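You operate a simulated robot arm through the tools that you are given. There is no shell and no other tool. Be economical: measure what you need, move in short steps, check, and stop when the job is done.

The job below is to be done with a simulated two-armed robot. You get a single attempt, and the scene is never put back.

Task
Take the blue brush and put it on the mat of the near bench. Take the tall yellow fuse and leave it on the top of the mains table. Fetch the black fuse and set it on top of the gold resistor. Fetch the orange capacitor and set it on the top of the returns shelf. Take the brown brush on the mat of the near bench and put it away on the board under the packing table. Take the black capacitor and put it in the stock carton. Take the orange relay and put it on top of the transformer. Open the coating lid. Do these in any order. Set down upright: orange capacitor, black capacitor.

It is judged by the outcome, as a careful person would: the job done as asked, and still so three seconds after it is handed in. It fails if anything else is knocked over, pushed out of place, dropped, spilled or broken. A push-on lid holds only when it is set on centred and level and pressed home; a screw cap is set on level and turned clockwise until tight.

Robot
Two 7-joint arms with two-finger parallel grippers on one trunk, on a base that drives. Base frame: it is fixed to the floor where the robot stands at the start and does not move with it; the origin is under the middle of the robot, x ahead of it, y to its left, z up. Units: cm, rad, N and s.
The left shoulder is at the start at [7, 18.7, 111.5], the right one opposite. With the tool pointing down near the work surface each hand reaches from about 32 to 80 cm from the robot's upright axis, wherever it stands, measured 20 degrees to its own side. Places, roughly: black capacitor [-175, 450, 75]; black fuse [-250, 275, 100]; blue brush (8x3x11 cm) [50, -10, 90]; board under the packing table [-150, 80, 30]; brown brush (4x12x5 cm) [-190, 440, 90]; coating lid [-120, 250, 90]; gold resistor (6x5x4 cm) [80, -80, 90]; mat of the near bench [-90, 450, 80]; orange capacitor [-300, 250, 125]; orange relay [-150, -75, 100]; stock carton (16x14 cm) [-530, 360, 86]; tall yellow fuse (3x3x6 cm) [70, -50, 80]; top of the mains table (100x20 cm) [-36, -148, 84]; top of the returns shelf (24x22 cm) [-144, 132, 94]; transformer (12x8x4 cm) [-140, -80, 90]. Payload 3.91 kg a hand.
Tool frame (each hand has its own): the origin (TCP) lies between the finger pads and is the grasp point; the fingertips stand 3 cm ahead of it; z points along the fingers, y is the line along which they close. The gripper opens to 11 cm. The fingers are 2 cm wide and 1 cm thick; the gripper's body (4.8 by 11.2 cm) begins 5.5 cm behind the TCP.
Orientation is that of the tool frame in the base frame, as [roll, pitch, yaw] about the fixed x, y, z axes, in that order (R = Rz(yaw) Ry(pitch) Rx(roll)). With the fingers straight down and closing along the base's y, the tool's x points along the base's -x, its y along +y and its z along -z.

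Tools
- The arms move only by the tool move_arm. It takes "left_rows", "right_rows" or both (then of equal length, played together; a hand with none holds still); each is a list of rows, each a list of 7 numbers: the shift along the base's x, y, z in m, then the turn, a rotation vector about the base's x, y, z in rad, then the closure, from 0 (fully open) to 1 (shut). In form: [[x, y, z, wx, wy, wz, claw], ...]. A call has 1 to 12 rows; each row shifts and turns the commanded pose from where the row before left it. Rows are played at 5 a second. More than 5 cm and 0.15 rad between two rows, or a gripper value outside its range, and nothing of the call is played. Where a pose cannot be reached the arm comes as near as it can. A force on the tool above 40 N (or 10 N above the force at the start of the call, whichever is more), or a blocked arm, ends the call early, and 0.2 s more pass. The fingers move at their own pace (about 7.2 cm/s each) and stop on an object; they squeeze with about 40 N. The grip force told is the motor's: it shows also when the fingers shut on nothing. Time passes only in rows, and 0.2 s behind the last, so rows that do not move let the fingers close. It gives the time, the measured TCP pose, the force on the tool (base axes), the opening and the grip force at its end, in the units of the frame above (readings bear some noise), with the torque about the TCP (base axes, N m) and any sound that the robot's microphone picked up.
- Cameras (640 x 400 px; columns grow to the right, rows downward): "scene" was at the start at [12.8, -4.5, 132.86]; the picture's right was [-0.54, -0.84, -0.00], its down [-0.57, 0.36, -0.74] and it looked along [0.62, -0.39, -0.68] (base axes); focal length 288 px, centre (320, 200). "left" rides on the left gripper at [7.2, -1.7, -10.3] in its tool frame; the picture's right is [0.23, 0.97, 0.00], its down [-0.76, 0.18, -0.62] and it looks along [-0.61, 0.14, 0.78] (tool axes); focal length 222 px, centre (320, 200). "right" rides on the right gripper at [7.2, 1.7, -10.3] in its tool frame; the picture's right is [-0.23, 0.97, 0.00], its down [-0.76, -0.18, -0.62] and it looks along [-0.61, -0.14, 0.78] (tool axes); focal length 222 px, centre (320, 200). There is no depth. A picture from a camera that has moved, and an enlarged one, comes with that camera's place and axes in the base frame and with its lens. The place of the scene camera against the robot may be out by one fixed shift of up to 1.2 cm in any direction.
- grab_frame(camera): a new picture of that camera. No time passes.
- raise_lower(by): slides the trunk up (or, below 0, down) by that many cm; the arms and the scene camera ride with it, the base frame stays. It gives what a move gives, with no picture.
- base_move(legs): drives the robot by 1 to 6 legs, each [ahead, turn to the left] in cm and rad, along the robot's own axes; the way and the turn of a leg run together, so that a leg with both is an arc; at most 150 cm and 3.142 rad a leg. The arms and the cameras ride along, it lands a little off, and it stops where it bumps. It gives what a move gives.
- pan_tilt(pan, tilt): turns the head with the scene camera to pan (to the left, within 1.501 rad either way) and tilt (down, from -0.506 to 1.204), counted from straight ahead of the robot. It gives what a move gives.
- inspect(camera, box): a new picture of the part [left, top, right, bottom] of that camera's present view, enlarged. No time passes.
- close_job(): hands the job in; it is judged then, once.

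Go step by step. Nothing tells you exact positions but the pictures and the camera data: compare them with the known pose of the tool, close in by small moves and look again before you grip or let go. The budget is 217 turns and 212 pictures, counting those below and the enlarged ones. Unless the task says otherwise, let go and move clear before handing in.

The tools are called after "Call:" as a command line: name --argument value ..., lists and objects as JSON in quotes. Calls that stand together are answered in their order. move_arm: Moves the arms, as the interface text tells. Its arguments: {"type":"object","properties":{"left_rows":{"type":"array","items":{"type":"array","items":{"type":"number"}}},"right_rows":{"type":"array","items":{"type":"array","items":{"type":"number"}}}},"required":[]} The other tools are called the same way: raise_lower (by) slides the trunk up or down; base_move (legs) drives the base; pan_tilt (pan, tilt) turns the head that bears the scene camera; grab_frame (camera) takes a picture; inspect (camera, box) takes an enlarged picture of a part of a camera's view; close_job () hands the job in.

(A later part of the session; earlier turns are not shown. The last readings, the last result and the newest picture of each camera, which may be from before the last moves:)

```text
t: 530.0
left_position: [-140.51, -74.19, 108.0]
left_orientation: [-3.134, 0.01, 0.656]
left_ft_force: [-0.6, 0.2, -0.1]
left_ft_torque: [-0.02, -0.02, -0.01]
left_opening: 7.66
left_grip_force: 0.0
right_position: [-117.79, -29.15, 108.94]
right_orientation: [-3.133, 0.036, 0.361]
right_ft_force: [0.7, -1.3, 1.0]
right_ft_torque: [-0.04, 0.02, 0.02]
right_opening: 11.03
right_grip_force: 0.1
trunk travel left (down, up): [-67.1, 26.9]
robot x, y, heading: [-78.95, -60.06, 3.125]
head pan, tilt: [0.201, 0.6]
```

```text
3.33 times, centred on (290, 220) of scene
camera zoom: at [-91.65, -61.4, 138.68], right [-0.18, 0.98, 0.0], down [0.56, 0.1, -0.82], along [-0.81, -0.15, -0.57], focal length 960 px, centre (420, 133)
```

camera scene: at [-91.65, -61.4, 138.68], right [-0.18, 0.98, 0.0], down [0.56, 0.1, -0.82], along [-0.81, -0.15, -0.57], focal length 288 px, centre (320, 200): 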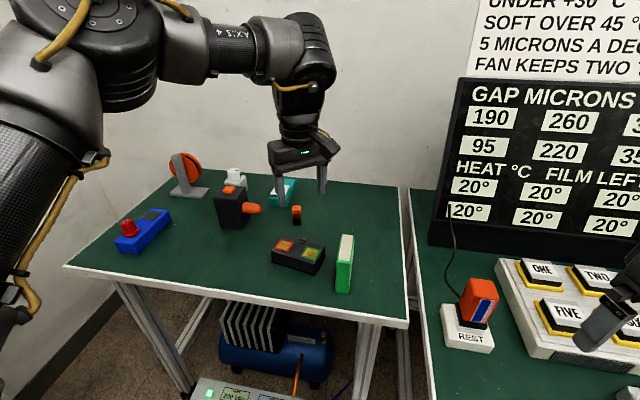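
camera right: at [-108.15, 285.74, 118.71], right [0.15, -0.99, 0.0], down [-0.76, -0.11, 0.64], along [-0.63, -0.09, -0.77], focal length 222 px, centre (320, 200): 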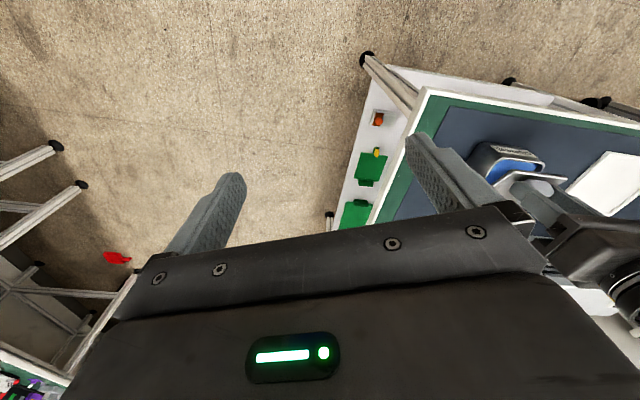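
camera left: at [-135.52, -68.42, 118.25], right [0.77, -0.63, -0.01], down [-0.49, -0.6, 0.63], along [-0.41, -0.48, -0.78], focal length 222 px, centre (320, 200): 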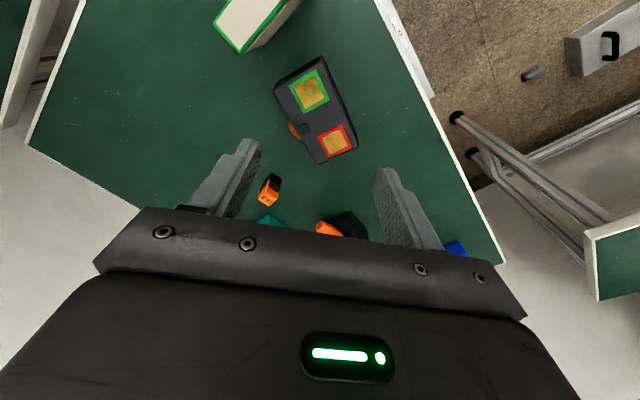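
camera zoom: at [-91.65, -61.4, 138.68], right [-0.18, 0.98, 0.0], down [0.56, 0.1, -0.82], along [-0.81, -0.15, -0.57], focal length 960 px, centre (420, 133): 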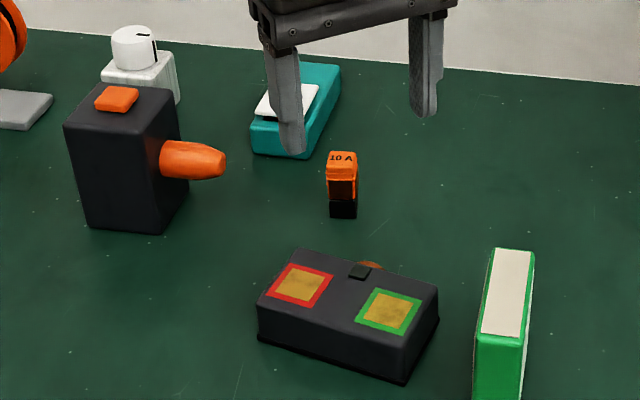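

The relay is a 2.3 cm block nearly square to the table. I set the hand's yaw closer to it and tilt it forward to gain reach, above the table first.

Call:
move_arm --left_rows '[[0, 0, 0, 0, 0, -0.12, 0.4], [0, 0, 0, 0, 0, -0.12, 0.4], [0, 0, 0, -0.04, 0.1, 0, 0.4], [0, 0, 0, -0.04, 0.1, 0, 0.4], [0, 0, 0, -0.04, 0.1, 0, 0.4], [0, 0, 0, -0.04, 0.1, 0, 0.4], [-0.03, 0, 0, 0, 0, 0, 0.4], [-0.03, -0.01, 0, 0, 0, 0, 0.4], [-0.03, -0.02, 0, 0, 0, 0, 0.4], [-0.03, -0.02, 0, 0, 0, 0, 0.4], [0, 0, 0, 0, 0, 0, 0.4]]'

Call:
grab_frame --camera "left"

```text
t: 532.4
left_position: [-149.05, -77.35, 107.18]
left_orientation: [-3.116, 0.443, 0.422]
left_ft_force: [-0.1, -0.9, -0.6]
left_ft_torque: [-0.01, 0.0, 0.0]
left_opening: 6.61
left_grip_force: 0.1
left hand out of reach, approached as far as the arm can: row 9, 10
right_position: [-117.81, -29.07, 108.91]
right_orientation: [-3.136, 0.036, 0.361]
right_ft_force: [-0.9, -0.4, -0.3]
right_ft_torque: [-0.01, 0.0, -0.01]
right_opening: 10.98
right_grip_force: 0.1
trunk travel left (down, up): [-67.1, 26.9]
robot x, y, heading: [-78.76, -60.02, 3.126]
head pan, tilt: [0.201, 0.6]
```

```text
55 pictures are left
camera left: at [-139.59, -71.58, 113.42], right [0.58, -0.81, -0.12], down [-0.31, -0.35, 0.89], along [-0.76, -0.47, -0.45], focal length 222 px, centre (320, 200)
```

left: 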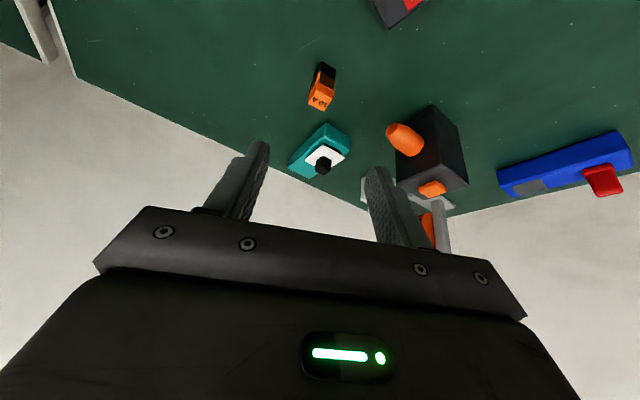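

Still 8 cm short. I will come in farther south, away from the drain tray, where the base can go closer and the relay lies straight ahead. I tuck the hand and reposition.

Call:
move_arm --left_rows '[[0.045, 0, 0, 0, 0, 0, 0.4], [0.045, 0, 0, 0, 0, 0, 0.4], [0.045, 0, 0, 0, 0, 0, 0.4], [0.045, 0, 0, 0, 0, 0, 0.4], [0.045, 0, 0, 0.04, -0.1, 0, 0.4], [0.02, 0, 0, 0.04, -0.1, 0, 0.4], [0, 0, 0, 0.04, -0.1, 0, 0.4], [0, 0, 0, 0.04, -0.1, 0, 0.4]]'

Call:
base_move --legs '[[-20, 0], [0, 1.258], [32.6, 0], [0, -1.258], [10, 0]]'

Call:
pan_tilt --pan 0 --tilt 1.1

Call:
grab_frame --camera "scene"

```text
t: 534.2
left_position: [-124.63, -77.52, 107.21]
left_orientation: [-3.133, 0.01, 0.418]
left_ft_force: [0.5, -1.0, 0.1]
left_ft_torque: [0.01, -0.03, 0.0]
left_opening: 6.61
left_grip_force: 0.1
right_position: [-117.9, -29.12, 109.01]
right_orientation: [-3.132, 0.034, 0.36]
right_ft_force: [0.2, -0.2, -0.2]
right_ft_torque: [0.02, 0.03, -0.03]
right_opening: 10.99
right_grip_force: 0.1
trunk travel left (down, up): [-67.1, 26.9]
robot x, y, heading: [-78.86, -59.96, 3.126]
head pan, tilt: [0.201, 0.6]
```

```text
t: 544.5
left_position: [-125.27, -107.88, 107.26]
left_orientation: [-3.134, 0.011, 0.408]
left_ft_force: [-0.3, 0.3, -0.2]
left_ft_torque: [-0.04, -0.03, 0.03]
left_opening: 6.59
left_grip_force: 0.0
right_position: [-117.98, -59.72, 108.89]
right_orientation: [-3.134, 0.034, 0.354]
right_ft_force: [0.1, 0.1, 0.6]
right_ft_torque: [-0.01, -0.01, -0.01]
right_opening: 11.02
right_grip_force: 0.1
trunk travel left (down, up): [-67.1, 26.9]
robot x, y, heading: [-79.08, -90.56, 3.112]
head pan, tilt: [0.201, 0.6]
```

```text
t: 545.5
left_position: [-125.19, -107.74, 107.29]
left_orientation: [-3.133, 0.012, 0.406]
left_ft_force: [0.4, -0.4, -0.1]
left_ft_torque: [-0.01, 0.0, 0.02]
left_opening: 6.56
left_grip_force: 0.2
right_position: [-117.94, -59.61, 108.96]
right_orientation: [-3.131, 0.034, 0.352]
right_ft_force: [0.0, -0.1, 0.3]
right_ft_torque: [0.01, -0.05, 0.01]
right_opening: 10.99
right_grip_force: 0.0
trunk travel left (down, up): [-67.1, 26.9]
robot x, y, heading: [-79.01, -90.51, 3.116]
head pan, tilt: [0.0, 1.1]
```

```text
54 pictures are left
camera scene: at [-89.72, -90.44, 134.84], right [0.03, 1.0, 0.0], down [0.89, -0.02, -0.46], along [-0.45, 0.01, -0.89], focal length 288 px, centre (320, 200)
```

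scene: 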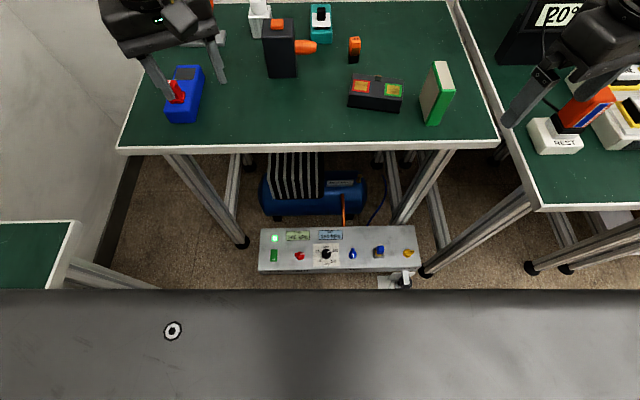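

I drive 5 cm nearer, watching for contact.

Call:
base_move --legs '[[5, 0.026]]'

Call:
grab_frame --camera "scene"

```text
t: 546.4
left_position: [-128.94, -108.91, 107.69]
left_orientation: [-3.131, 0.017, 0.431]
left_ft_force: [0.1, 0.0, 1.1]
left_ft_torque: [0.02, 0.03, 0.02]
left_opening: 6.59
left_grip_force: 0.0
right_position: [-122.95, -60.56, 109.31]
right_orientation: [-3.132, 0.041, 0.379]
right_ft_force: [0.5, 1.1, -0.2]
right_ft_torque: [0.0, 0.07, 0.02]
right_opening: 11.0
right_grip_force: 0.0
trunk travel left (down, up): [-67.1, 26.9]
robot x, y, heading: [-83.94, -90.61, -3.14]
head pan, tilt: [0.0, 1.1]
```

```text
53 pictures are left
camera scene: at [-93.74, -90.6, 134.92], right [0.0, 1.0, 0.0], down [0.89, 0.0, -0.46], along [-0.46, 0.0, -0.89], focal length 288 px, centre (320, 200)
```

scene: 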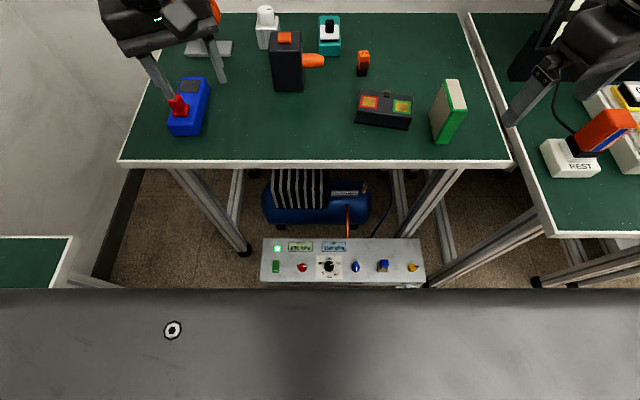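

Not blocked, and the box is in place. I bring the left hand in line with the relay, square its yaw and tilt forward.

Call:
move_arm --left_rows '[[0, 0.04, 0, 0, 0, -0.1, 0.4], [0, 0.04, 0, 0, 0, -0.1, 0.4], [0, 0.04, 0, 0, 0, -0.1, 0.4], [0, 0.04, 0, 0, 0, 0, 0.4], [0, 0.04, 0, -0.018, 0.148, 0, 0.4], [0, 0.04, 0, -0.018, 0.148, 0, 0.4], [0, 0.04, 0, -0.018, 0.148, 0, 0.4], [0, 0.005, 0, -0.018, 0.148, 0, 0.4], [-0.045, 0, 0, 0, 0.1, 0, 0.4], [-0.045, 0, 0, 0, 0, 0, 0.4], [-0.045, 0, 0, 0, 0, 0, 0.4], [0, 0, 0, 0, 0, 0, 0.4]]'

Call:
grab_frame --camera "left"

```text
t: 549.0
left_position: [-143.06, -80.35, 107.24]
left_orientation: [-3.11, 0.708, 0.143]
left_ft_force: [-0.9, -0.1, -1.3]
left_ft_torque: [0.0, -0.01, -0.02]
left_opening: 6.57
left_grip_force: 0.0
right_position: [-123.75, -60.6, 109.0]
right_orientation: [-3.132, 0.036, 0.379]
right_ft_force: [1.0, -0.4, -0.7]
right_ft_torque: [-0.01, 0.0, 0.01]
right_opening: 11.01
right_grip_force: 0.0
trunk travel left (down, up): [-67.1, 26.9]
robot x, y, heading: [-83.88, -90.74, -3.144]
head pan, tilt: [0.0, 1.1]
```

```text
52 pictures are left
camera left: at [-131.11, -77.29, 110.35], right [0.29, -0.94, -0.17], down [-0.15, -0.22, 0.96], along [-0.95, -0.25, -0.2], focal length 222 px, centre (320, 200)
```

left: 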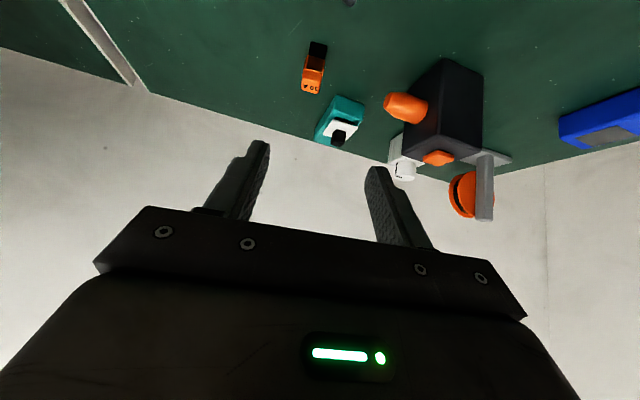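

Reach is good in this posture. I bring it to a point 12 cm back from the relay along the finger axis and look.

Call:
move_arm --left_rows '[[-0.03, 0.005, -0.03, 0, 0, 0, 0.4], [-0.03, 0.005, -0.035, 0, 0, 0, 0.4], [0, 0, -0.04, 0, 0, 0, 0.4], [0, 0, 0, 0, 0, 0, 0.4]]'

Call:
grab_frame --camera "left"

Call:
pan_tilt --pan 0.0 --tilt 0.65

Call:
grab_frame --camera "scene"

```text
t: 550.0
left_position: [-148.49, -80.54, 96.77]
left_orientation: [-3.106, 0.708, 0.143]
left_ft_force: [-0.4, -0.2, -0.7]
left_ft_torque: [0.03, 0.0, 0.0]
left_opening: 6.63
left_grip_force: 0.1
left hand out of reach, approached as far as the arm can: row 2
right_position: [-123.72, -60.5, 108.88]
right_orientation: [-3.134, 0.036, 0.38]
right_ft_force: [0.1, -0.3, -0.8]
right_ft_torque: [-0.02, 0.05, 0.01]
right_opening: 11.0
right_grip_force: 0.0
trunk travel left (down, up): [-67.1, 26.9]
robot x, y, heading: [-83.89, -90.44, -3.142]
head pan, tilt: [0.0, 1.1]
```

```text
51 pictures are left
camera left: at [-136.49, -77.3, 99.75], right [0.29, -0.94, -0.18], down [-0.15, -0.22, 0.96], along [-0.95, -0.25, -0.2], focal length 222 px, centre (320, 200)
```

left: 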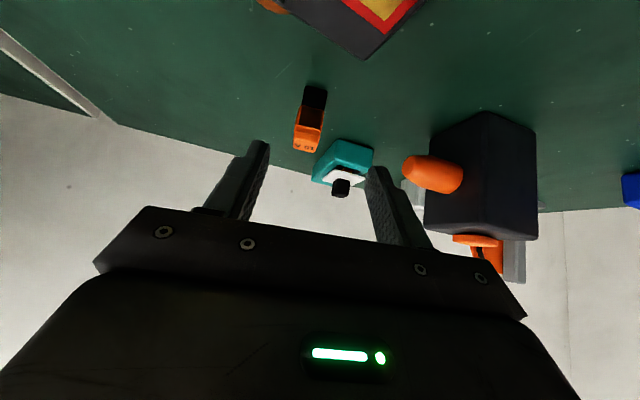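

```text
t: 550.9
left_position: [-148.53, -80.43, 96.63]
left_orientation: [-3.106, 0.707, 0.146]
left_ft_force: [-1.0, -0.6, -0.4]
left_ft_torque: [0.04, -0.01, 0.04]
left_opening: 6.6
left_grip_force: 0.0
right_position: [-123.59, -60.57, 108.93]
right_orientation: [-3.133, 0.034, 0.38]
right_ft_force: [0.1, 1.0, 0.8]
right_ft_torque: [0.0, 0.07, -0.01]
right_opening: 11.0
right_grip_force: 0.1
trunk travel left (down, up): [-67.1, 26.9]
robot x, y, heading: [-84.5, -90.7, -3.144]
head pan, tilt: [0.0, 0.649]
```

```text
50 pictures are left
camera scene: at [-97.06, -90.63, 138.25], right [0.0, 1.0, 0.0], down [0.61, 0.0, -0.8], along [-0.8, 0.0, -0.61], focal length 288 px, centre (320, 200)
```

scene: 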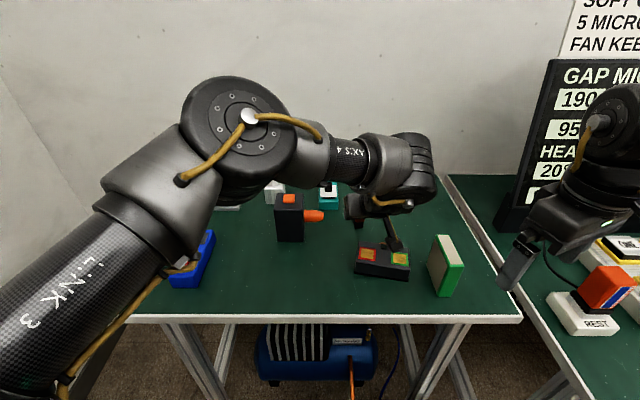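

Reach is limited again; I test whether turning the wrist a little left frees the forward motion.

Call:
move_arm --left_rows '[[0, 0, 0, 0, 0, 0.12, 0.4], [0, 0, 0, 0, 0, 0.12, 0.4], [-0.02, 0, 0, 0, 0, 0, 0.4], [-0.02, 0, 0, 0, 0, 0, 0.4], [-0.02, 0, 0, 0, 0, 0, 0.4], [0, 0, 0, 0, 0, 0, 0.4]]'

```text
t: 552.3
left_position: [-151.94, -85.33, 96.77]
left_orientation: [-3.105, 0.707, 0.387]
left_ft_force: [-0.1, -0.2, -0.1]
left_ft_torque: [-0.01, 0.0, -0.02]
left_opening: 6.63
left_grip_force: 0.1
left hand out of reach, approached as far as the arm can: row 1, 2, 3, 4, 5
right_position: [-123.64, -60.42, 109.0]
right_orientation: [-3.132, 0.035, 0.378]
right_ft_force: [0.0, 0.2, -0.4]
right_ft_torque: [-0.05, 0.03, 0.02]
right_opening: 11.01
right_grip_force: 0.1
trunk travel left (down, up): [-67.1, 26.9]
robot x, y, heading: [-84.46, -91.13, -3.141]
head pan, tilt: [0.0, 0.649]
```

The inward side is limited, so the right arm's own side is better: I withdraw the left hand and reposition the robot further south so the relay lies to the right.

Call:
move_arm --left_rows '[[0.02, 0, 0.04, 0, 0, 0, 0.4], [0.04, 0, 0.03, 0, 0, 0, 0.4], [0.045, 0, 0.01, 0.05, -0.13, 0, 0.4], [0.045, 0, 0, 0.05, -0.13, 0, 0.4], [0.045, -0.01, 0, 0.05, -0.13, 0, 0.4], [0.045, -0.01, 0, 0.05, -0.13, 0, 0.4], [0.03, -0.03, 0, 0.05, -0.13, 0, 0.4], [0, -0.04, 0, 0, 0, 0, 0.4], [0, -0.04, 0, 0, 0, 0, 0.4]]'

Call:
base_move --legs '[[-44, 0], [0, 0.42], [33, 0], [0, -0.42]]'

Call:
pan_tilt --pan 0.9 --tilt 0.9

Call:
grab_frame --camera "scene"

```text
t: 554.3
left_position: [-124.95, -98.6, 104.83]
left_orientation: [-3.117, 0.01, 0.38]
left_ft_force: [-0.2, 0.1, 0.3]
left_ft_torque: [0.03, -0.02, 0.0]
left_opening: 6.6
left_grip_force: 0.1
right_position: [-123.62, -60.78, 109.12]
right_orientation: [-3.129, 0.034, 0.377]
right_ft_force: [0.9, -0.2, 0.8]
right_ft_torque: [0.0, 0.06, -0.01]
right_opening: 11.01
right_grip_force: 0.1
trunk travel left (down, up): [-67.1, 26.9]
robot x, y, heading: [-83.73, -90.82, -3.141]
head pan, tilt: [0.0, 0.649]
```

```text
t: 561.2
left_position: [-110.76, -111.74, 104.96]
left_orientation: [-3.12, 0.01, 0.378]
left_ft_force: [0.3, 0.1, 0.4]
left_ft_torque: [-0.03, 0.0, 0.02]
left_opening: 6.6
left_grip_force: 0.0
right_position: [-109.55, -73.89, 109.01]
right_orientation: [-3.131, 0.035, 0.376]
right_ft_force: [-0.4, -0.2, 0.1]
right_ft_torque: [-0.03, 0.01, 0.02]
right_opening: 10.96
right_grip_force: 0.1
trunk travel left (down, up): [-67.1, 26.9]
robot x, y, heading: [-69.97, -103.97, 3.144]
head pan, tilt: [0.0, 0.649]
```

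```text
t: 562.4
left_position: [-110.85, -111.79, 104.9]
left_orientation: [-3.121, 0.012, 0.378]
left_ft_force: [0.4, 0.0, -0.1]
left_ft_torque: [0.0, 0.02, 0.0]
left_opening: 6.6
left_grip_force: 0.1
right_position: [-109.5, -73.94, 108.91]
right_orientation: [-3.133, 0.036, 0.376]
right_ft_force: [0.1, 0.5, -0.7]
right_ft_torque: [-0.02, -0.01, -0.01]
right_opening: 11.0
right_grip_force: 0.1
trunk travel left (down, up): [-67.1, 26.9]
robot x, y, heading: [-70.51, -104.02, 3.142]
head pan, tilt: [0.901, 0.901]
```

```text
49 pictures are left
camera scene: at [-78.91, -109.91, 136.21], right [-0.78, 0.62, 0.0], down [0.49, 0.61, -0.62], along [-0.39, -0.49, -0.78], focal length 288 px, centre (320, 200)
```

scene: 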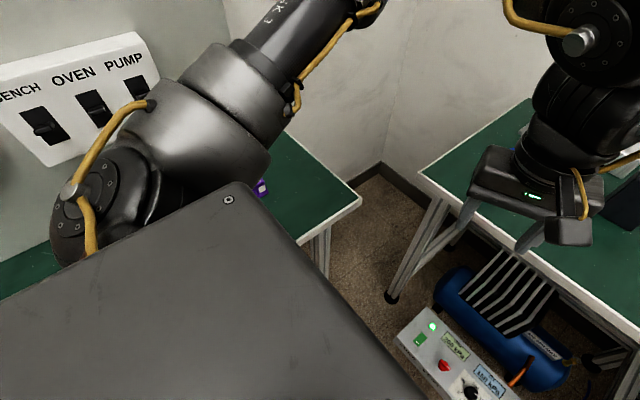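

Left elbow has clearance from the wall switches, so I go no farther south. I drive straight ahead 13.5 cm.

Call:
base_move --legs '[[13.5, 0]]'

Call:
move_arm --right_rows '[[0, 0, 0, 0, 0, 0.15, 0.5], [0, 0, 0, 0, 0, 0.15, 0.5], [0, 0, 0, 0, 0, 0.15, 0.5], [0, 0, 0, 0, 0, 0.15, 0.5], [0, 0, 0, 0, 0, 0.15, 0.5], [0, 0, 0, 0, 0, 0.15, 0.5], [0, 0, 0, 0, 0, 0.15, 0.5], [0, 0, 0, 0, 0, 0.15, 0.5], [0, 0, 0, 0, 0, 0.1, 0.5], [-0.04, 0, 0, 0, 0, 0, 0.5], [-0.04, 0, 0, 0, 0, 0, 0.5], [0, 0, 0, 0, 0, 0, 0.5]]'

Call:
pan_tilt --pan -0.2 --tilt 0.65

Call:
grab_frame --camera "scene"

Call:
grab_frame --camera "right"

```text
t: 563.7
left_position: [-124.32, -111.82, 104.86]
left_orientation: [-3.12, 0.012, 0.379]
left_ft_force: [0.8, 0.3, 0.5]
left_ft_torque: [0.01, -0.02, 0.05]
left_opening: 6.6
left_grip_force: 0.1
right_position: [-123.01, -73.91, 109.1]
right_orientation: [-3.131, 0.036, 0.376]
right_ft_force: [-0.2, -0.6, 0.4]
right_ft_torque: [0.01, 0.01, 0.0]
right_opening: 11.01
right_grip_force: 0.0
trunk travel left (down, up): [-67.1, 26.9]
robot x, y, heading: [-83.57, -104.1, 3.141]
head pan, tilt: [0.901, 0.901]
```

```text
t: 566.3
left_position: [-124.24, -111.81, 104.93]
left_orientation: [-3.12, 0.013, 0.378]
left_ft_force: [0.8, 0.4, 0.0]
left_ft_torque: [0.03, 0.03, 0.03]
left_opening: 6.63
left_grip_force: 0.0
right_position: [-130.98, -73.89, 108.91]
right_orientation: [-3.131, 0.036, 1.676]
right_ft_force: [0.0, -0.7, 0.1]
right_ft_torque: [0.0, -0.01, 0.02]
right_opening: 5.47
right_grip_force: 0.2
trunk travel left (down, up): [-67.1, 26.9]
robot x, y, heading: [-83.43, -103.75, 3.146]
head pan, tilt: [0.901, 0.901]
```

```text
t: 567.7
left_position: [-124.51, -111.84, 104.78]
left_orientation: [-3.12, 0.009, 0.379]
left_ft_force: [-0.3, 0.6, -0.4]
left_ft_torque: [0.0, -0.01, -0.01]
left_opening: 6.59
left_grip_force: 0.1
right_position: [-131.06, -73.81, 108.95]
right_orientation: [-3.133, 0.035, 1.678]
right_ft_force: [0.3, 0.0, 0.5]
right_ft_torque: [0.0, 0.02, 0.03]
right_opening: 5.49
right_grip_force: 0.0
trunk travel left (down, up): [-67.1, 26.9]
robot x, y, heading: [-83.64, -104.02, 3.141]
head pan, tilt: [-0.201, 0.649]
```

```text
48 pictures are left
camera scene: at [-96.34, -102.29, 138.25], right [0.2, 0.98, 0.0], down [0.59, -0.12, -0.8], along [-0.78, 0.16, -0.6], focal length 288 px, centre (320, 200)
```

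scene: 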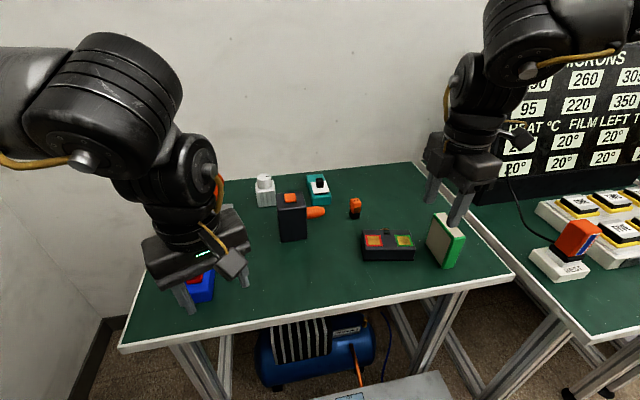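

```text
47 pictures are left
camera right: at [-130.11, -66.17, 119.18], right [0.99, -0.12, 0.0], down [-0.09, -0.75, 0.65], along [-0.08, -0.65, -0.76], focal length 222 px, centre (320, 200)
```

right: 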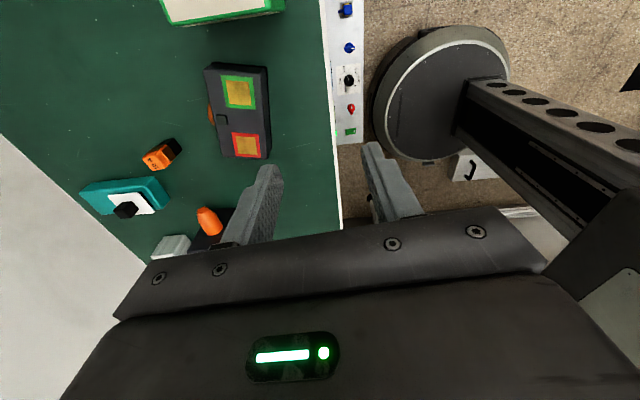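

The relay is at about [-157, -80.5]. I level the right hand and move over it.

Call:
move_arm --right_rows '[[-0.043, -0.011, -0.01, 0.036, 0, 0, 0.5], [-0.043, -0.011, -0.01, 0, 0, 0, 0.5], [-0.043, -0.011, -0.01, 0, 0, 0, 0.5], [-0.043, -0.011, -0.01, 0, 0, 0, 0.5], [-0.043, -0.011, -0.01, 0, 0, 0, 0.5], [-0.043, -0.011, -0.01, 0, 0, 0, 0.5], [0, 0, 0, 0, 0, 0, 0.5]]'

Call:
grab_frame --camera "right"

```text
t: 569.3
left_position: [-124.51, -111.87, 104.84]
left_orientation: [-3.122, 0.012, 0.377]
left_ft_force: [-0.1, 1.0, 0.9]
left_ft_torque: [0.0, 0.01, -0.04]
left_opening: 6.59
left_grip_force: 0.1
right_position: [-142.86, -70.98, 100.93]
right_orientation: [-3.134, 0.002, 1.678]
right_ft_force: [-0.5, 0.5, -0.2]
right_ft_torque: [-0.01, 0.03, -0.03]
right_opening: 5.5
right_grip_force: 0.0
right hand out of reach, approached as far as the arm can: row 2, 3, 4, 5, 6
trunk travel left (down, up): [-67.1, 26.9]
robot x, y, heading: [-83.87, -104.15, 3.136]
head pan, tilt: [-0.201, 0.649]
```

```text
46 pictures are left
camera right: at [-141.82, -63.58, 111.49], right [0.99, -0.12, -0.01], down [-0.09, -0.78, 0.63], along [-0.08, -0.62, -0.78], focal length 222 px, centre (320, 200)
```

right: 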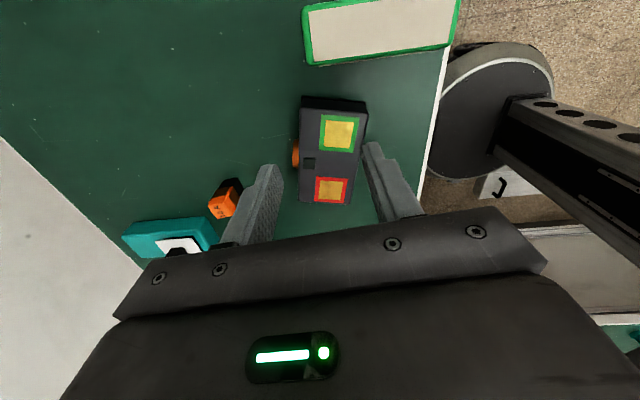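

The base is round, so I can turn it freely. I withdraw the right hand and approach with the heading turned right 0.5 rad, putting the relay on the left arm's own side with the wrist in its good range.

Call:
move_arm --right_rows '[[0.02, 0, 0.04, 0, 0, -0.1, 0.5], [0.04, 0, 0.02, 0, 0, -0.15, 0.5], [0.045, 0, 0, 0, 0, -0.15, 0.5], [0.045, 0, 0, 0, 0, -0.15, 0.5], [0.04, 0, 0, 0, 0, -0.15, 0.5], [0.02, 0.02, 0, 0, 0, -0.15, 0.5], [0, 0.03, 0, 0, 0, -0.15, 0.5], [0, 0, 0, 0, 0, -0.1, 0.5]]'

Call:
base_move --legs '[[-20, 0], [0, -0.5], [23, 0]]'

Call:
grab_frame --camera "left"

Call:
grab_frame --camera "scene"

```text
t: 571.1
left_position: [-124.48, -111.84, 104.85]
left_orientation: [-3.119, 0.011, 0.379]
left_ft_force: [-0.7, 0.2, -0.3]
left_ft_torque: [0.01, 0.01, -0.01]
left_opening: 6.58
left_grip_force: 0.1
right_position: [-121.77, -66.05, 107.0]
right_orientation: [-3.135, -0.002, 0.574]
right_ft_force: [0.1, -0.2, 0.1]
right_ft_torque: [0.01, 0.02, 0.01]
right_opening: 5.49
right_grip_force: 0.2
trunk travel left (down, up): [-67.1, 26.9]
robot x, y, heading: [-83.87, -103.97, 3.139]
head pan, tilt: [-0.201, 0.649]
```

```text
t: 575.4
left_position: [-122.89, -80.21, 104.78]
left_orientation: [-3.119, 0.012, -0.124]
left_ft_force: [0.0, -0.5, 0.5]
left_ft_torque: [0.0, 0.02, -0.03]
left_opening: 6.59
left_grip_force: 0.1
right_position: [-98.56, -41.29, 106.94]
right_orientation: [-3.136, -0.001, 0.075]
right_ft_force: [0.2, -0.9, -0.4]
right_ft_torque: [-0.03, 0.06, 0.01]
right_opening: 5.48
right_grip_force: 0.0
trunk travel left (down, up): [-67.1, 26.9]
robot x, y, heading: [-83.58, -93.02, 2.639]
head pan, tilt: [-0.201, 0.649]
```

```text
45 pictures are left
camera left: at [-115.32, -79.55, 115.02], right [0.1, -0.99, -0.02], down [-0.77, -0.1, 0.63], along [-0.63, -0.05, -0.78], focal length 222 px, centre (320, 200)
```

left: 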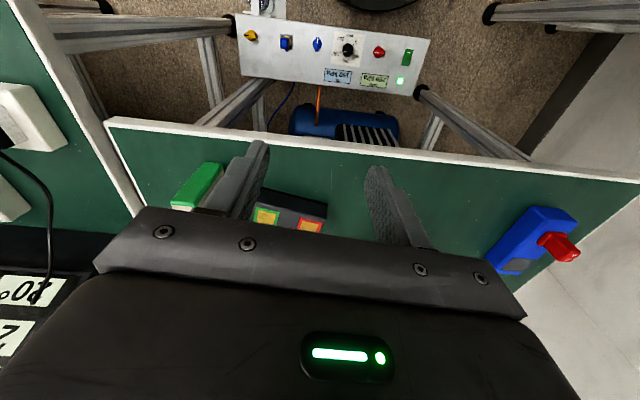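

```text
44 pictures are left
camera scene: at [-93.59, -85.01, 138.26], right [0.65, 0.76, 0.0], down [0.46, -0.39, -0.8], along [-0.61, 0.52, -0.6], focal length 288 px, centre (320, 200)
```

scene: 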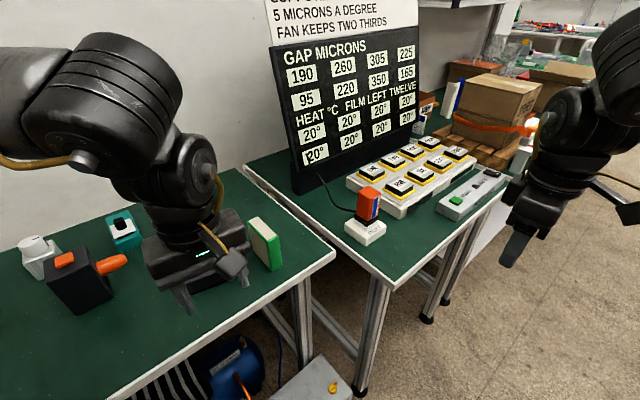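

Posture looks right. I advance the left hand, squaring its yaw to the relay.

Call:
move_arm --left_rows '[[-0.02, 0, 0, -0.022, -0.012, 0.08, 0.5], [-0.04, 0, 0, 0, 0, 0.08, 0.5], [-0.045, 0, 0, 0, 0, 0.08, 0.5], [-0.045, 0, -0.005, 0, 0, 0, 0.5], [-0.045, 0, -0.005, 0, 0, 0, 0.5], [-0.045, 0, -0.005, 0, 0, 0, 0.5], [0, 0, 0, 0, 0, 0, 0.5]]'

Call:
grab_frame --camera "left"

```text
t: 577.0
left_position: [-147.06, -80.23, 103.44]
left_orientation: [-3.138, -0.003, 0.112]
left_ft_force: [0.1, -1.5, -1.1]
left_ft_torque: [0.02, -0.01, -0.02]
left_opening: 5.5
left_grip_force: 0.0
right_position: [-98.63, -41.25, 106.81]
right_orientation: [-3.134, -0.001, 0.073]
right_ft_force: [0.3, -0.2, 1.0]
right_ft_torque: [0.02, 0.01, 0.02]
right_opening: 5.49
right_grip_force: 0.0
trunk travel left (down, up): [-67.1, 26.9]
robot x, y, heading: [-83.05, -92.59, 2.642]
head pan, tilt: [-0.201, 0.649]
```

```text
43 pictures are left
camera left: at [-139.97, -77.69, 113.6], right [0.34, -0.94, 0.0], down [-0.74, -0.27, 0.62], along [-0.58, -0.21, -0.78], focal length 222 px, centre (320, 200)
```

left: 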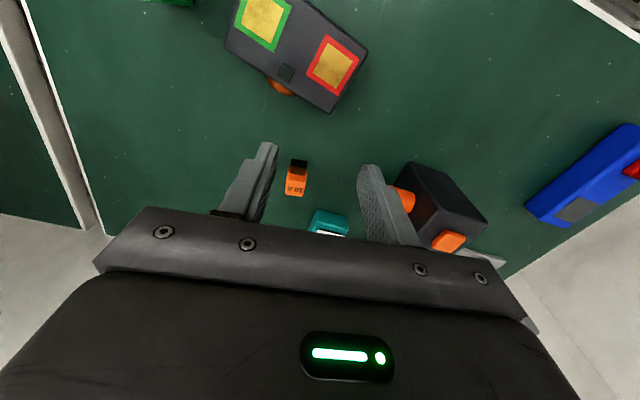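

Reach is fine now. I continue to just above the relay.

Call:
move_arm --left_rows '[[-0.035, 0, 0, 0, 0, 0, 0.5], [-0.035, 0, -0.01, 0, 0, 0, 0.5], [-0.03, 0, -0.02, 0, 0, 0, 0.5], [0, 0, -0.03, 0, 0, 0, 0.5], [0, 0, 0, 0, 0, 0, 0.5]]'

Call:
grab_frame --camera "left"

```text
t: 578.2
left_position: [-151.98, -80.18, 96.25]
left_orientation: [-3.141, -0.002, 0.115]
left_ft_force: [0.0, -0.3, 0.4]
left_ft_torque: [0.02, -0.01, 0.01]
left_opening: 5.48
left_grip_force: 0.0
left hand out of reach, approached as far as the arm can: row 2, 3
right_position: [-98.5, -41.29, 107.0]
right_orientation: [-3.134, 0.001, 0.073]
right_ft_force: [0.7, -0.5, 1.0]
right_ft_torque: [0.03, 0.01, -0.01]
right_opening: 5.51
right_grip_force: 0.1
trunk travel left (down, up): [-67.1, 26.9]
robot x, y, heading: [-83.42, -93.22, 2.637]
head pan, tilt: [-0.201, 0.649]
```

```text
42 pictures are left
camera left: at [-144.91, -77.8, 106.48], right [0.34, -0.94, 0.0], down [-0.74, -0.27, 0.62], along [-0.59, -0.21, -0.78], focal length 222 px, centre (320, 200)
```

left: 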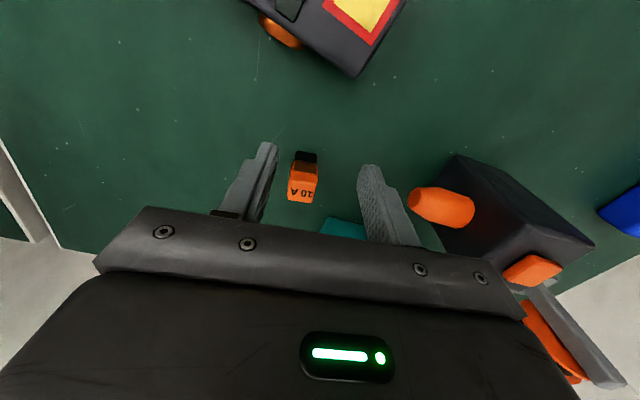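

Five centimetres short. I add a forward tilt in small steps while advancing.

Call:
move_arm --left_rows '[[0, 0, 0.01, -0.012, 0.12, 0, 0.5], [-0.01, 0, 0, -0.012, 0.12, 0, 0.5], [-0.015, 0, 0, -0.012, 0.12, 0, 0.5], [-0.015, 0, 0, -0.006, 0.06, 0, 0.5], [-0.01, 0, 0, 0, 0, 0, 0.5], [0, 0, 0, 0, 0, 0, 0.5]]'

```text
t: 579.6
left_position: [-156.93, -80.4, 97.26]
left_orientation: [-3.134, 0.419, 0.117]
left_ft_force: [-0.4, 0.8, -0.7]
left_ft_torque: [0.0, 0.01, 0.02]
left_opening: 5.48
left_grip_force: 0.1
right_position: [-98.45, -41.39, 106.92]
right_orientation: [-3.137, 0.0, 0.073]
right_ft_force: [-0.3, -0.2, 0.6]
right_ft_torque: [-0.01, -0.02, 0.01]
right_opening: 5.49
right_grip_force: 0.0
trunk travel left (down, up): [-67.1, 26.9]
robot x, y, heading: [-83.27, -93.03, 2.636]
head pan, tilt: [-0.201, 0.649]
```

Now in reach. I descend to 92 and check.

Call:
move_arm --left_rows '[[0.002, 0, -0.025, 0, 0, 0, 0.5], [0, 0, -0.025, 0, 0, 0, 0.5], [0, 0, 0, 0, 0, 0, 0.5]]'

Call:
grab_frame --camera "left"

```text
t: 580.4
left_position: [-156.72, -80.41, 92.34]
left_orientation: [-3.132, 0.422, 0.116]
left_ft_force: [0.0, 1.2, 0.7]
left_ft_torque: [-0.03, 0.01, -0.01]
left_opening: 5.51
left_grip_force: 0.1
right_position: [-98.43, -41.19, 106.9]
right_orientation: [-3.138, 0.001, 0.072]
right_ft_force: [0.4, 0.3, -0.4]
right_ft_torque: [-0.04, 0.0, 0.0]
right_opening: 5.48
right_grip_force: 0.1
trunk travel left (down, up): [-67.1, 26.9]
robot x, y, heading: [-83.33, -93.2, 2.639]
head pan, tilt: [-0.201, 0.649]
```

```text
41 pictures are left
camera left: at [-146.07, -77.5, 98.6], right [0.32, -0.94, -0.1], down [-0.42, -0.23, 0.88], along [-0.85, -0.24, -0.47], focal length 222 px, centre (320, 200)
```

left: 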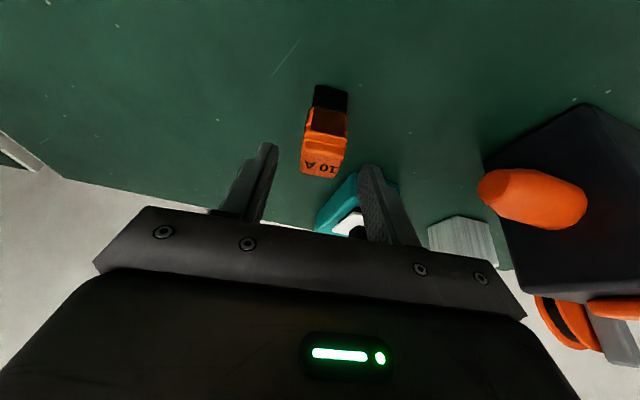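

Aligned. I lower to 88 and close.

Call:
move_arm --left_rows '[[-0.002, -0.002, -0.025, 0, 0, 0, 0.5], [0, 0, -0.017, 0, 0, 0, 0.5], [0, 0, 0, 0, 0, 0, 0.5], [0, 0, 0, 0, 0, 0, 1], [0, 0, 0, 0, 0, 0, 1], [0, 0, 0, 0, 0, 0, 1], [0, 0, 0, 0, 0, 0, 1]]'

Call:
grab_frame --camera "left"

```text
t: 582.0
left_position: [-156.83, -80.41, 88.09]
left_orientation: [-3.132, 0.422, 0.115]
left_ft_force: [-0.8, -1.3, 12.2]
left_ft_torque: [-0.24, 0.04, -0.13]
left_opening: 2.33
left_grip_force: 40.0
right_position: [-98.27, -41.3, 107.04]
right_orientation: [-3.134, 0.001, 0.073]
right_ft_force: [-0.3, -0.1, 0.8]
right_ft_torque: [0.01, 0.01, -0.04]
right_opening: 5.53
right_grip_force: 0.2
trunk travel left (down, up): [-67.1, 26.9]
robot x, y, heading: [-83.39, -93.23, 2.636]
head pan, tilt: [-0.201, 0.649]
```

```text
40 pictures are left
camera left: at [-146.17, -77.57, 94.52], right [0.31, -0.94, -0.1], down [-0.42, -0.23, 0.88], along [-0.85, -0.23, -0.47], focal length 222 px, centre (320, 200)
```

left: 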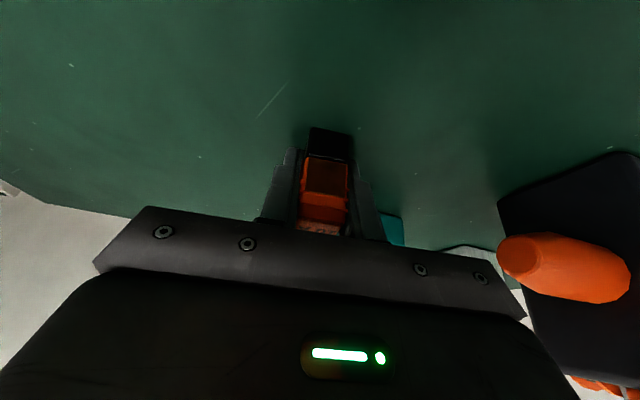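

Held, with the relay upright. I lift it and carry it over the transformer, keeping the same tilt.

Call:
move_arm --left_rows '[[0, 0, 0.04, 0, 0, 0, 1], [0, 0, 0.045, 0, 0, 0, 1], [0, 0, 0.025, 0, 0, 0, 1], [0.04, 0.01, 0, 0, 0, 0, 1], [0.04, 0.01, 0, 0, 0, 0, 1], [0.04, 0.01, 0, 0, 0, 0, 1], [0.03, 0.01, 0, 0, 0, 0, 1], [0, 0, 0, 0, 0, 0, 1]]'

Call:
grab_frame --camera "left"

Call:
pan_tilt --pan 0.35 --tilt 0.75

Call:
grab_frame --camera "scene"

```text
t: 583.8
left_position: [-142.09, -76.54, 98.89]
left_orientation: [-3.132, 0.421, 0.116]
left_ft_force: [-1.0, 1.3, 0.1]
left_ft_torque: [0.01, -0.03, 0.01]
left_opening: 2.33
left_grip_force: 39.8
right_position: [-98.56, -41.17, 106.91]
right_orientation: [-3.135, -0.002, 0.074]
right_ft_force: [1.0, 0.5, -0.4]
right_ft_torque: [0.01, 0.0, 0.01]
right_opening: 5.49
right_grip_force: 0.1
trunk travel left (down, up): [-67.1, 26.9]
robot x, y, heading: [-83.38, -92.94, 2.634]
head pan, tilt: [-0.201, 0.649]
```

```text
39 pictures are left
camera left: at [-131.38, -73.65, 105.35], right [0.32, -0.94, -0.1], down [-0.42, -0.23, 0.88], along [-0.85, -0.24, -0.47], focal length 222 px, centre (320, 200)
```

left: 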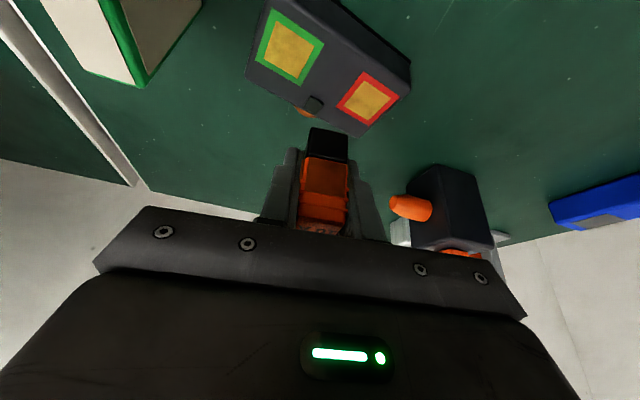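

```text
t: 584.8
left_position: [-141.99, -76.55, 98.97]
left_orientation: [-3.134, 0.42, 0.117]
left_ft_force: [0.3, 0.6, -0.1]
left_ft_torque: [-0.01, -0.01, 0.0]
left_opening: 2.31
left_grip_force: 40.0
right_position: [-98.46, -41.24, 106.9]
right_orientation: [-3.137, 0.0, 0.073]
right_ft_force: [0.0, 0.4, 0.9]
right_ft_torque: [0.0, 0.02, 0.0]
right_opening: 5.52
right_grip_force: 0.1
trunk travel left (down, up): [-67.1, 26.9]
robot x, y, heading: [-83.3, -92.77, 2.638]
head pan, tilt: [0.351, 0.75]
```

```text
38 pictures are left
camera scene: at [-95.2, -89.34, 137.4], right [0.15, 0.99, 0.0], down [0.67, -0.1, -0.73], along [-0.72, 0.11, -0.68], focal length 288 px, centre (320, 200)
```

scene: 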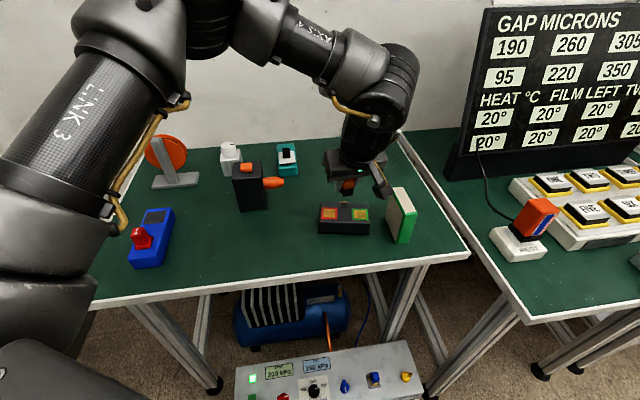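

The spot is clear; I shift 1 cm away from the small knob and lower to contact.

Call:
move_arm --left_rows '[[0.01, 0, -0.02, 0, 0, 0, 1], [0, 0, -0.025, 0, 0, 0, 1], [0, 0, -0.008, 0, 0, 0, 1], [0, 0, -0.004, 0, 0, 0, 1], [0, 0, -0.003, 0, 0, 0, 1], [0, 0, -0.003, 0, 0, 0, 1], [0, 0, -0.003, 0, 0, 0, 1], [0, 0, -0.003, 0, 0, 0, 1]]'

Call:
inspect --camera "scene" --box '[290, 140, 430, 250]'

Call:
grab_frame --camera "left"

```text
t: 586.6
left_position: [-141.02, -76.47, 92.14]
left_orientation: [-3.131, 0.422, 0.118]
left_ft_force: [-0.6, -0.4, 0.5]
left_ft_torque: [-0.01, -0.01, 0.01]
left_opening: 2.33
left_grip_force: 40.1
right_position: [-98.37, -41.16, 106.93]
right_orientation: [-3.137, 0.0, 0.073]
right_ft_force: [-0.2, -0.1, 0.1]
right_ft_torque: [-0.03, 0.01, 0.01]
right_opening: 5.46
right_grip_force: 0.0
trunk travel left (down, up): [-67.1, 26.9]
robot x, y, heading: [-83.7, -92.94, 2.636]
head pan, tilt: [0.351, 0.75]
```

```text
3.64 times, centred on (360, 195) of scene
camera zoom: at [-95.17, -89.37, 137.41], right [0.15, 0.99, 0.0], down [0.67, -0.1, -0.73], along [-0.72, 0.11, -0.68], focal length 1048 px, centre (174, 218)
```

zoom: 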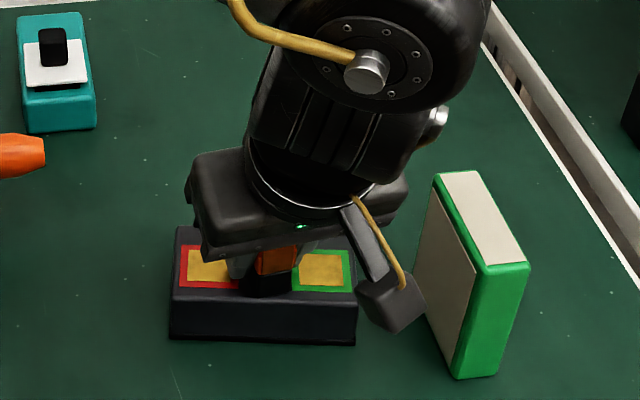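

```text
36 pictures are left
camera left: at [-130.32, -73.63, 98.56], right [0.32, -0.94, -0.1], down [-0.42, -0.23, 0.88], along [-0.85, -0.24, -0.47], focal length 222 px, centre (320, 200)
```

left: 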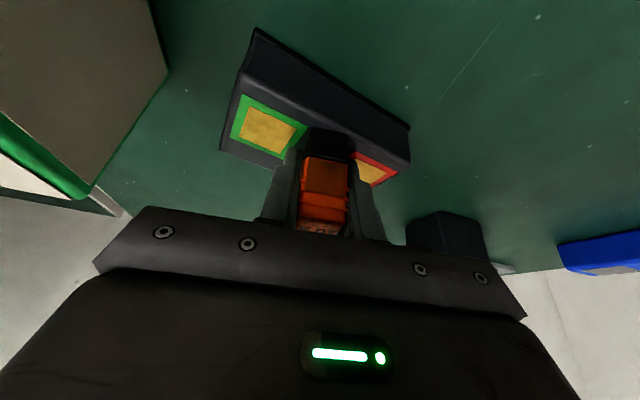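

The relay is a bit close to the front edge; I shift it 0.8 cm back toward the middle and go on down.

Call:
move_arm --left_rows '[[0, 0, 0.004, 0, 0, 0, 1], [-0.008, 0, 0, 0, 0, 0, 1], [0, 0, -0.004, 0, 0, 0, 1], [0, 0, -0.003, 0, 0, 0, 1], [0, 0, -0.003, 0, 0, 0, 1], [0, 0, -0.003, 0, 0, 0, 1], [0, 0, -0.003, 0, 0, 0, 1], [0, 0, -0.003, 0, 0, 0, 1]]'

Call:
grab_frame --camera "left"

```text
t: 587.9
left_position: [-141.84, -76.58, 92.18]
left_orientation: [-3.126, 0.433, 0.121]
left_ft_force: [8.8, -6.2, 17.6]
left_ft_torque: [-0.4, -0.31, 0.02]
left_opening: 2.32
left_grip_force: 39.8
right_position: [-98.25, -41.38, 106.99]
right_orientation: [-3.135, 0.003, 0.076]
right_ft_force: [0.0, 0.3, -0.4]
right_ft_torque: [-0.02, 0.02, 0.03]
right_opening: 5.51
right_grip_force: 0.0
trunk travel left (down, up): [-67.1, 26.9]
robot x, y, heading: [-83.13, -93.01, 2.638]
head pan, tilt: [0.351, 0.75]
stopped in row 6 (left hand): the force on the tool passed its limit at 44 N (the readings are from after the stop); the commanded pose is now the measured one
```

```text
35 pictures are left
camera left: at [-131.11, -73.7, 98.44], right [0.32, -0.94, -0.11], down [-0.41, -0.24, 0.88], along [-0.86, -0.23, -0.46], focal length 222 px, centre (320, 200)
```

left: 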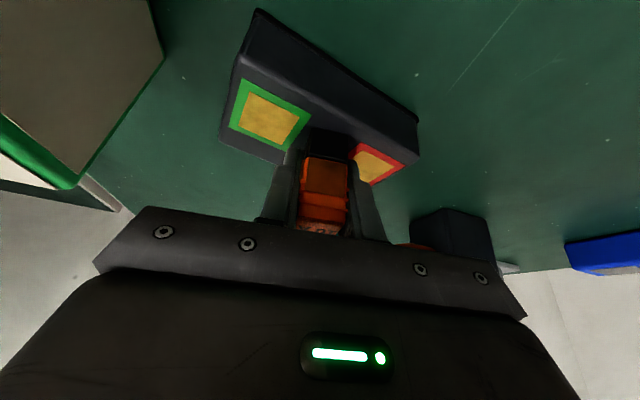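

Contact. I ease, open gently and retract along the finger axis.

Call:
move_arm --left_rows '[[0, 0, 0.003, 0, 0, 0, 1], [0, 0, 0, 0, 0, 0, 1], [0, 0, 0, 0, 0, 0, 0.7], [0, 0, 0, 0, 0, 0, 0.6], [0, 0, 0, 0, 0, 0, 0.6], [0.01, 0, 0.025, 0, 0, 0, 0.6], [0.015, 0, 0.035, 0, 0, 0, 0.6], [0.015, 0, 0.035, 0, 0, 0, 0.6]]'

Call:
inspect --camera "scene" --box '[290, 140, 430, 250]'

Call:
grab_frame --camera "left"

```text
t: 589.7
left_position: [-137.96, -76.54, 101.8]
left_orientation: [-3.127, 0.429, 0.12]
left_ft_force: [0.8, 0.0, 1.0]
left_ft_torque: [0.0, 0.01, 0.02]
left_opening: 4.4
left_grip_force: 0.0
right_position: [-98.41, -41.25, 106.87]
right_orientation: [-3.136, 0.001, 0.073]
right_ft_force: [-0.5, 0.4, -0.5]
right_ft_torque: [0.01, 0.03, 0.0]
right_opening: 5.5
right_grip_force: 0.0
trunk travel left (down, up): [-67.1, 26.9]
robot x, y, heading: [-82.96, -92.91, 2.638]
head pan, tilt: [0.351, 0.75]
```

```text
3.64 times, centred on (360, 195) of scene
camera zoom: at [-95.08, -89.39, 137.4], right [0.15, 0.99, 0.0], down [0.67, -0.1, -0.73], along [-0.72, 0.11, -0.68], focal length 1048 px, centre (174, 218)
```

zoom: 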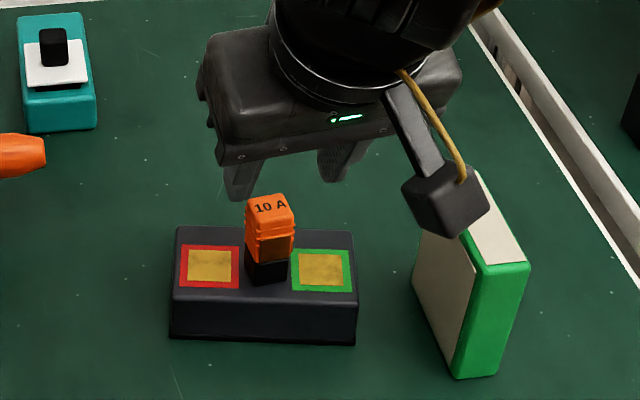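

```text
33 pictures are left
camera left: at [-127.2, -73.63, 108.03], right [0.32, -0.94, -0.11], down [-0.41, -0.24, 0.88], along [-0.86, -0.24, -0.46], focal length 222 px, centre (320, 200)
```

left: 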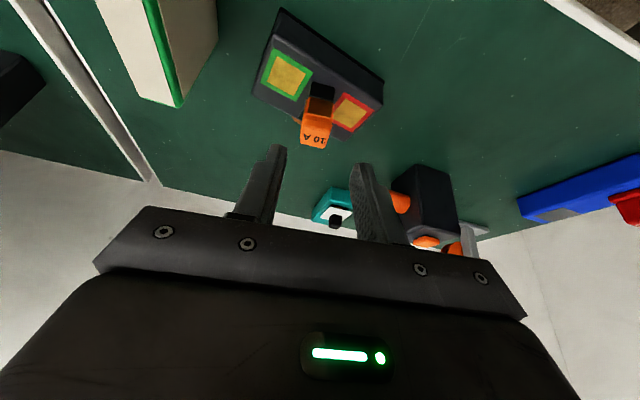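

The orange relay stands on the transformer. I withdraw the hand and back off before handing in.

Call:
move_arm --left_rows '[[0.03, -0.01, 0.02, 0, 0, 0, 0.6], [0.04, -0.01, 0, 0, -0.1, 0, 0.6], [0.04, -0.01, 0, 0, -0.1, 0, 0.6], [0, 0, 0, 0, 0, 0, 0.6]]'

Call:
base_move --legs '[[-15, 0]]'

Call:
grab_frame --camera "scene"

```text
t: 590.7
left_position: [-126.93, -79.43, 103.78]
left_orientation: [3.13, 0.23, 0.115]
left_ft_force: [0.9, 0.4, 0.7]
left_ft_torque: [0.0, 0.03, -0.03]
left_opening: 4.41
left_grip_force: 0.0
right_position: [-98.46, -41.27, 106.84]
right_orientation: [-3.135, -0.001, 0.074]
right_ft_force: [0.2, 0.1, -1.1]
right_ft_torque: [0.02, -0.04, 0.0]
right_opening: 5.5
right_grip_force: 0.2
trunk travel left (down, up): [-67.1, 26.9]
robot x, y, heading: [-83.57, -92.94, 2.637]
head pan, tilt: [0.351, 0.75]
```

```text
t: 592.0
left_position: [-113.82, -86.67, 103.69]
left_orientation: [3.132, 0.227, 0.111]
left_ft_force: [0.7, -0.1, -0.8]
left_ft_torque: [-0.02, -0.01, 0.02]
left_opening: 4.42
left_grip_force: 0.1
right_position: [-85.57, -48.55, 106.83]
right_orientation: [-3.137, -0.002, 0.072]
right_ft_force: [0.5, -1.4, -0.3]
right_ft_torque: [0.0, -0.01, -0.04]
right_opening: 5.5
right_grip_force: 0.3
trunk travel left (down, up): [-67.1, 26.9]
robot x, y, heading: [-70.05, -100.22, 2.642]
head pan, tilt: [0.351, 0.75]
```

```text
32 pictures are left
camera scene: at [-82.16, -96.55, 137.38], right [0.15, 0.99, 0.0], down [0.67, -0.1, -0.73], along [-0.72, 0.11, -0.68], focal length 288 px, centre (320, 200)
```

scene: 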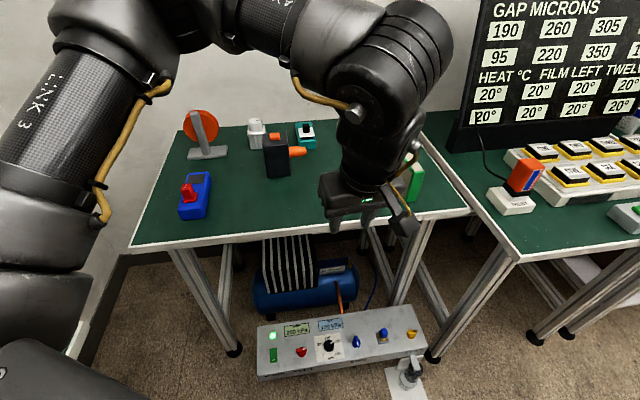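

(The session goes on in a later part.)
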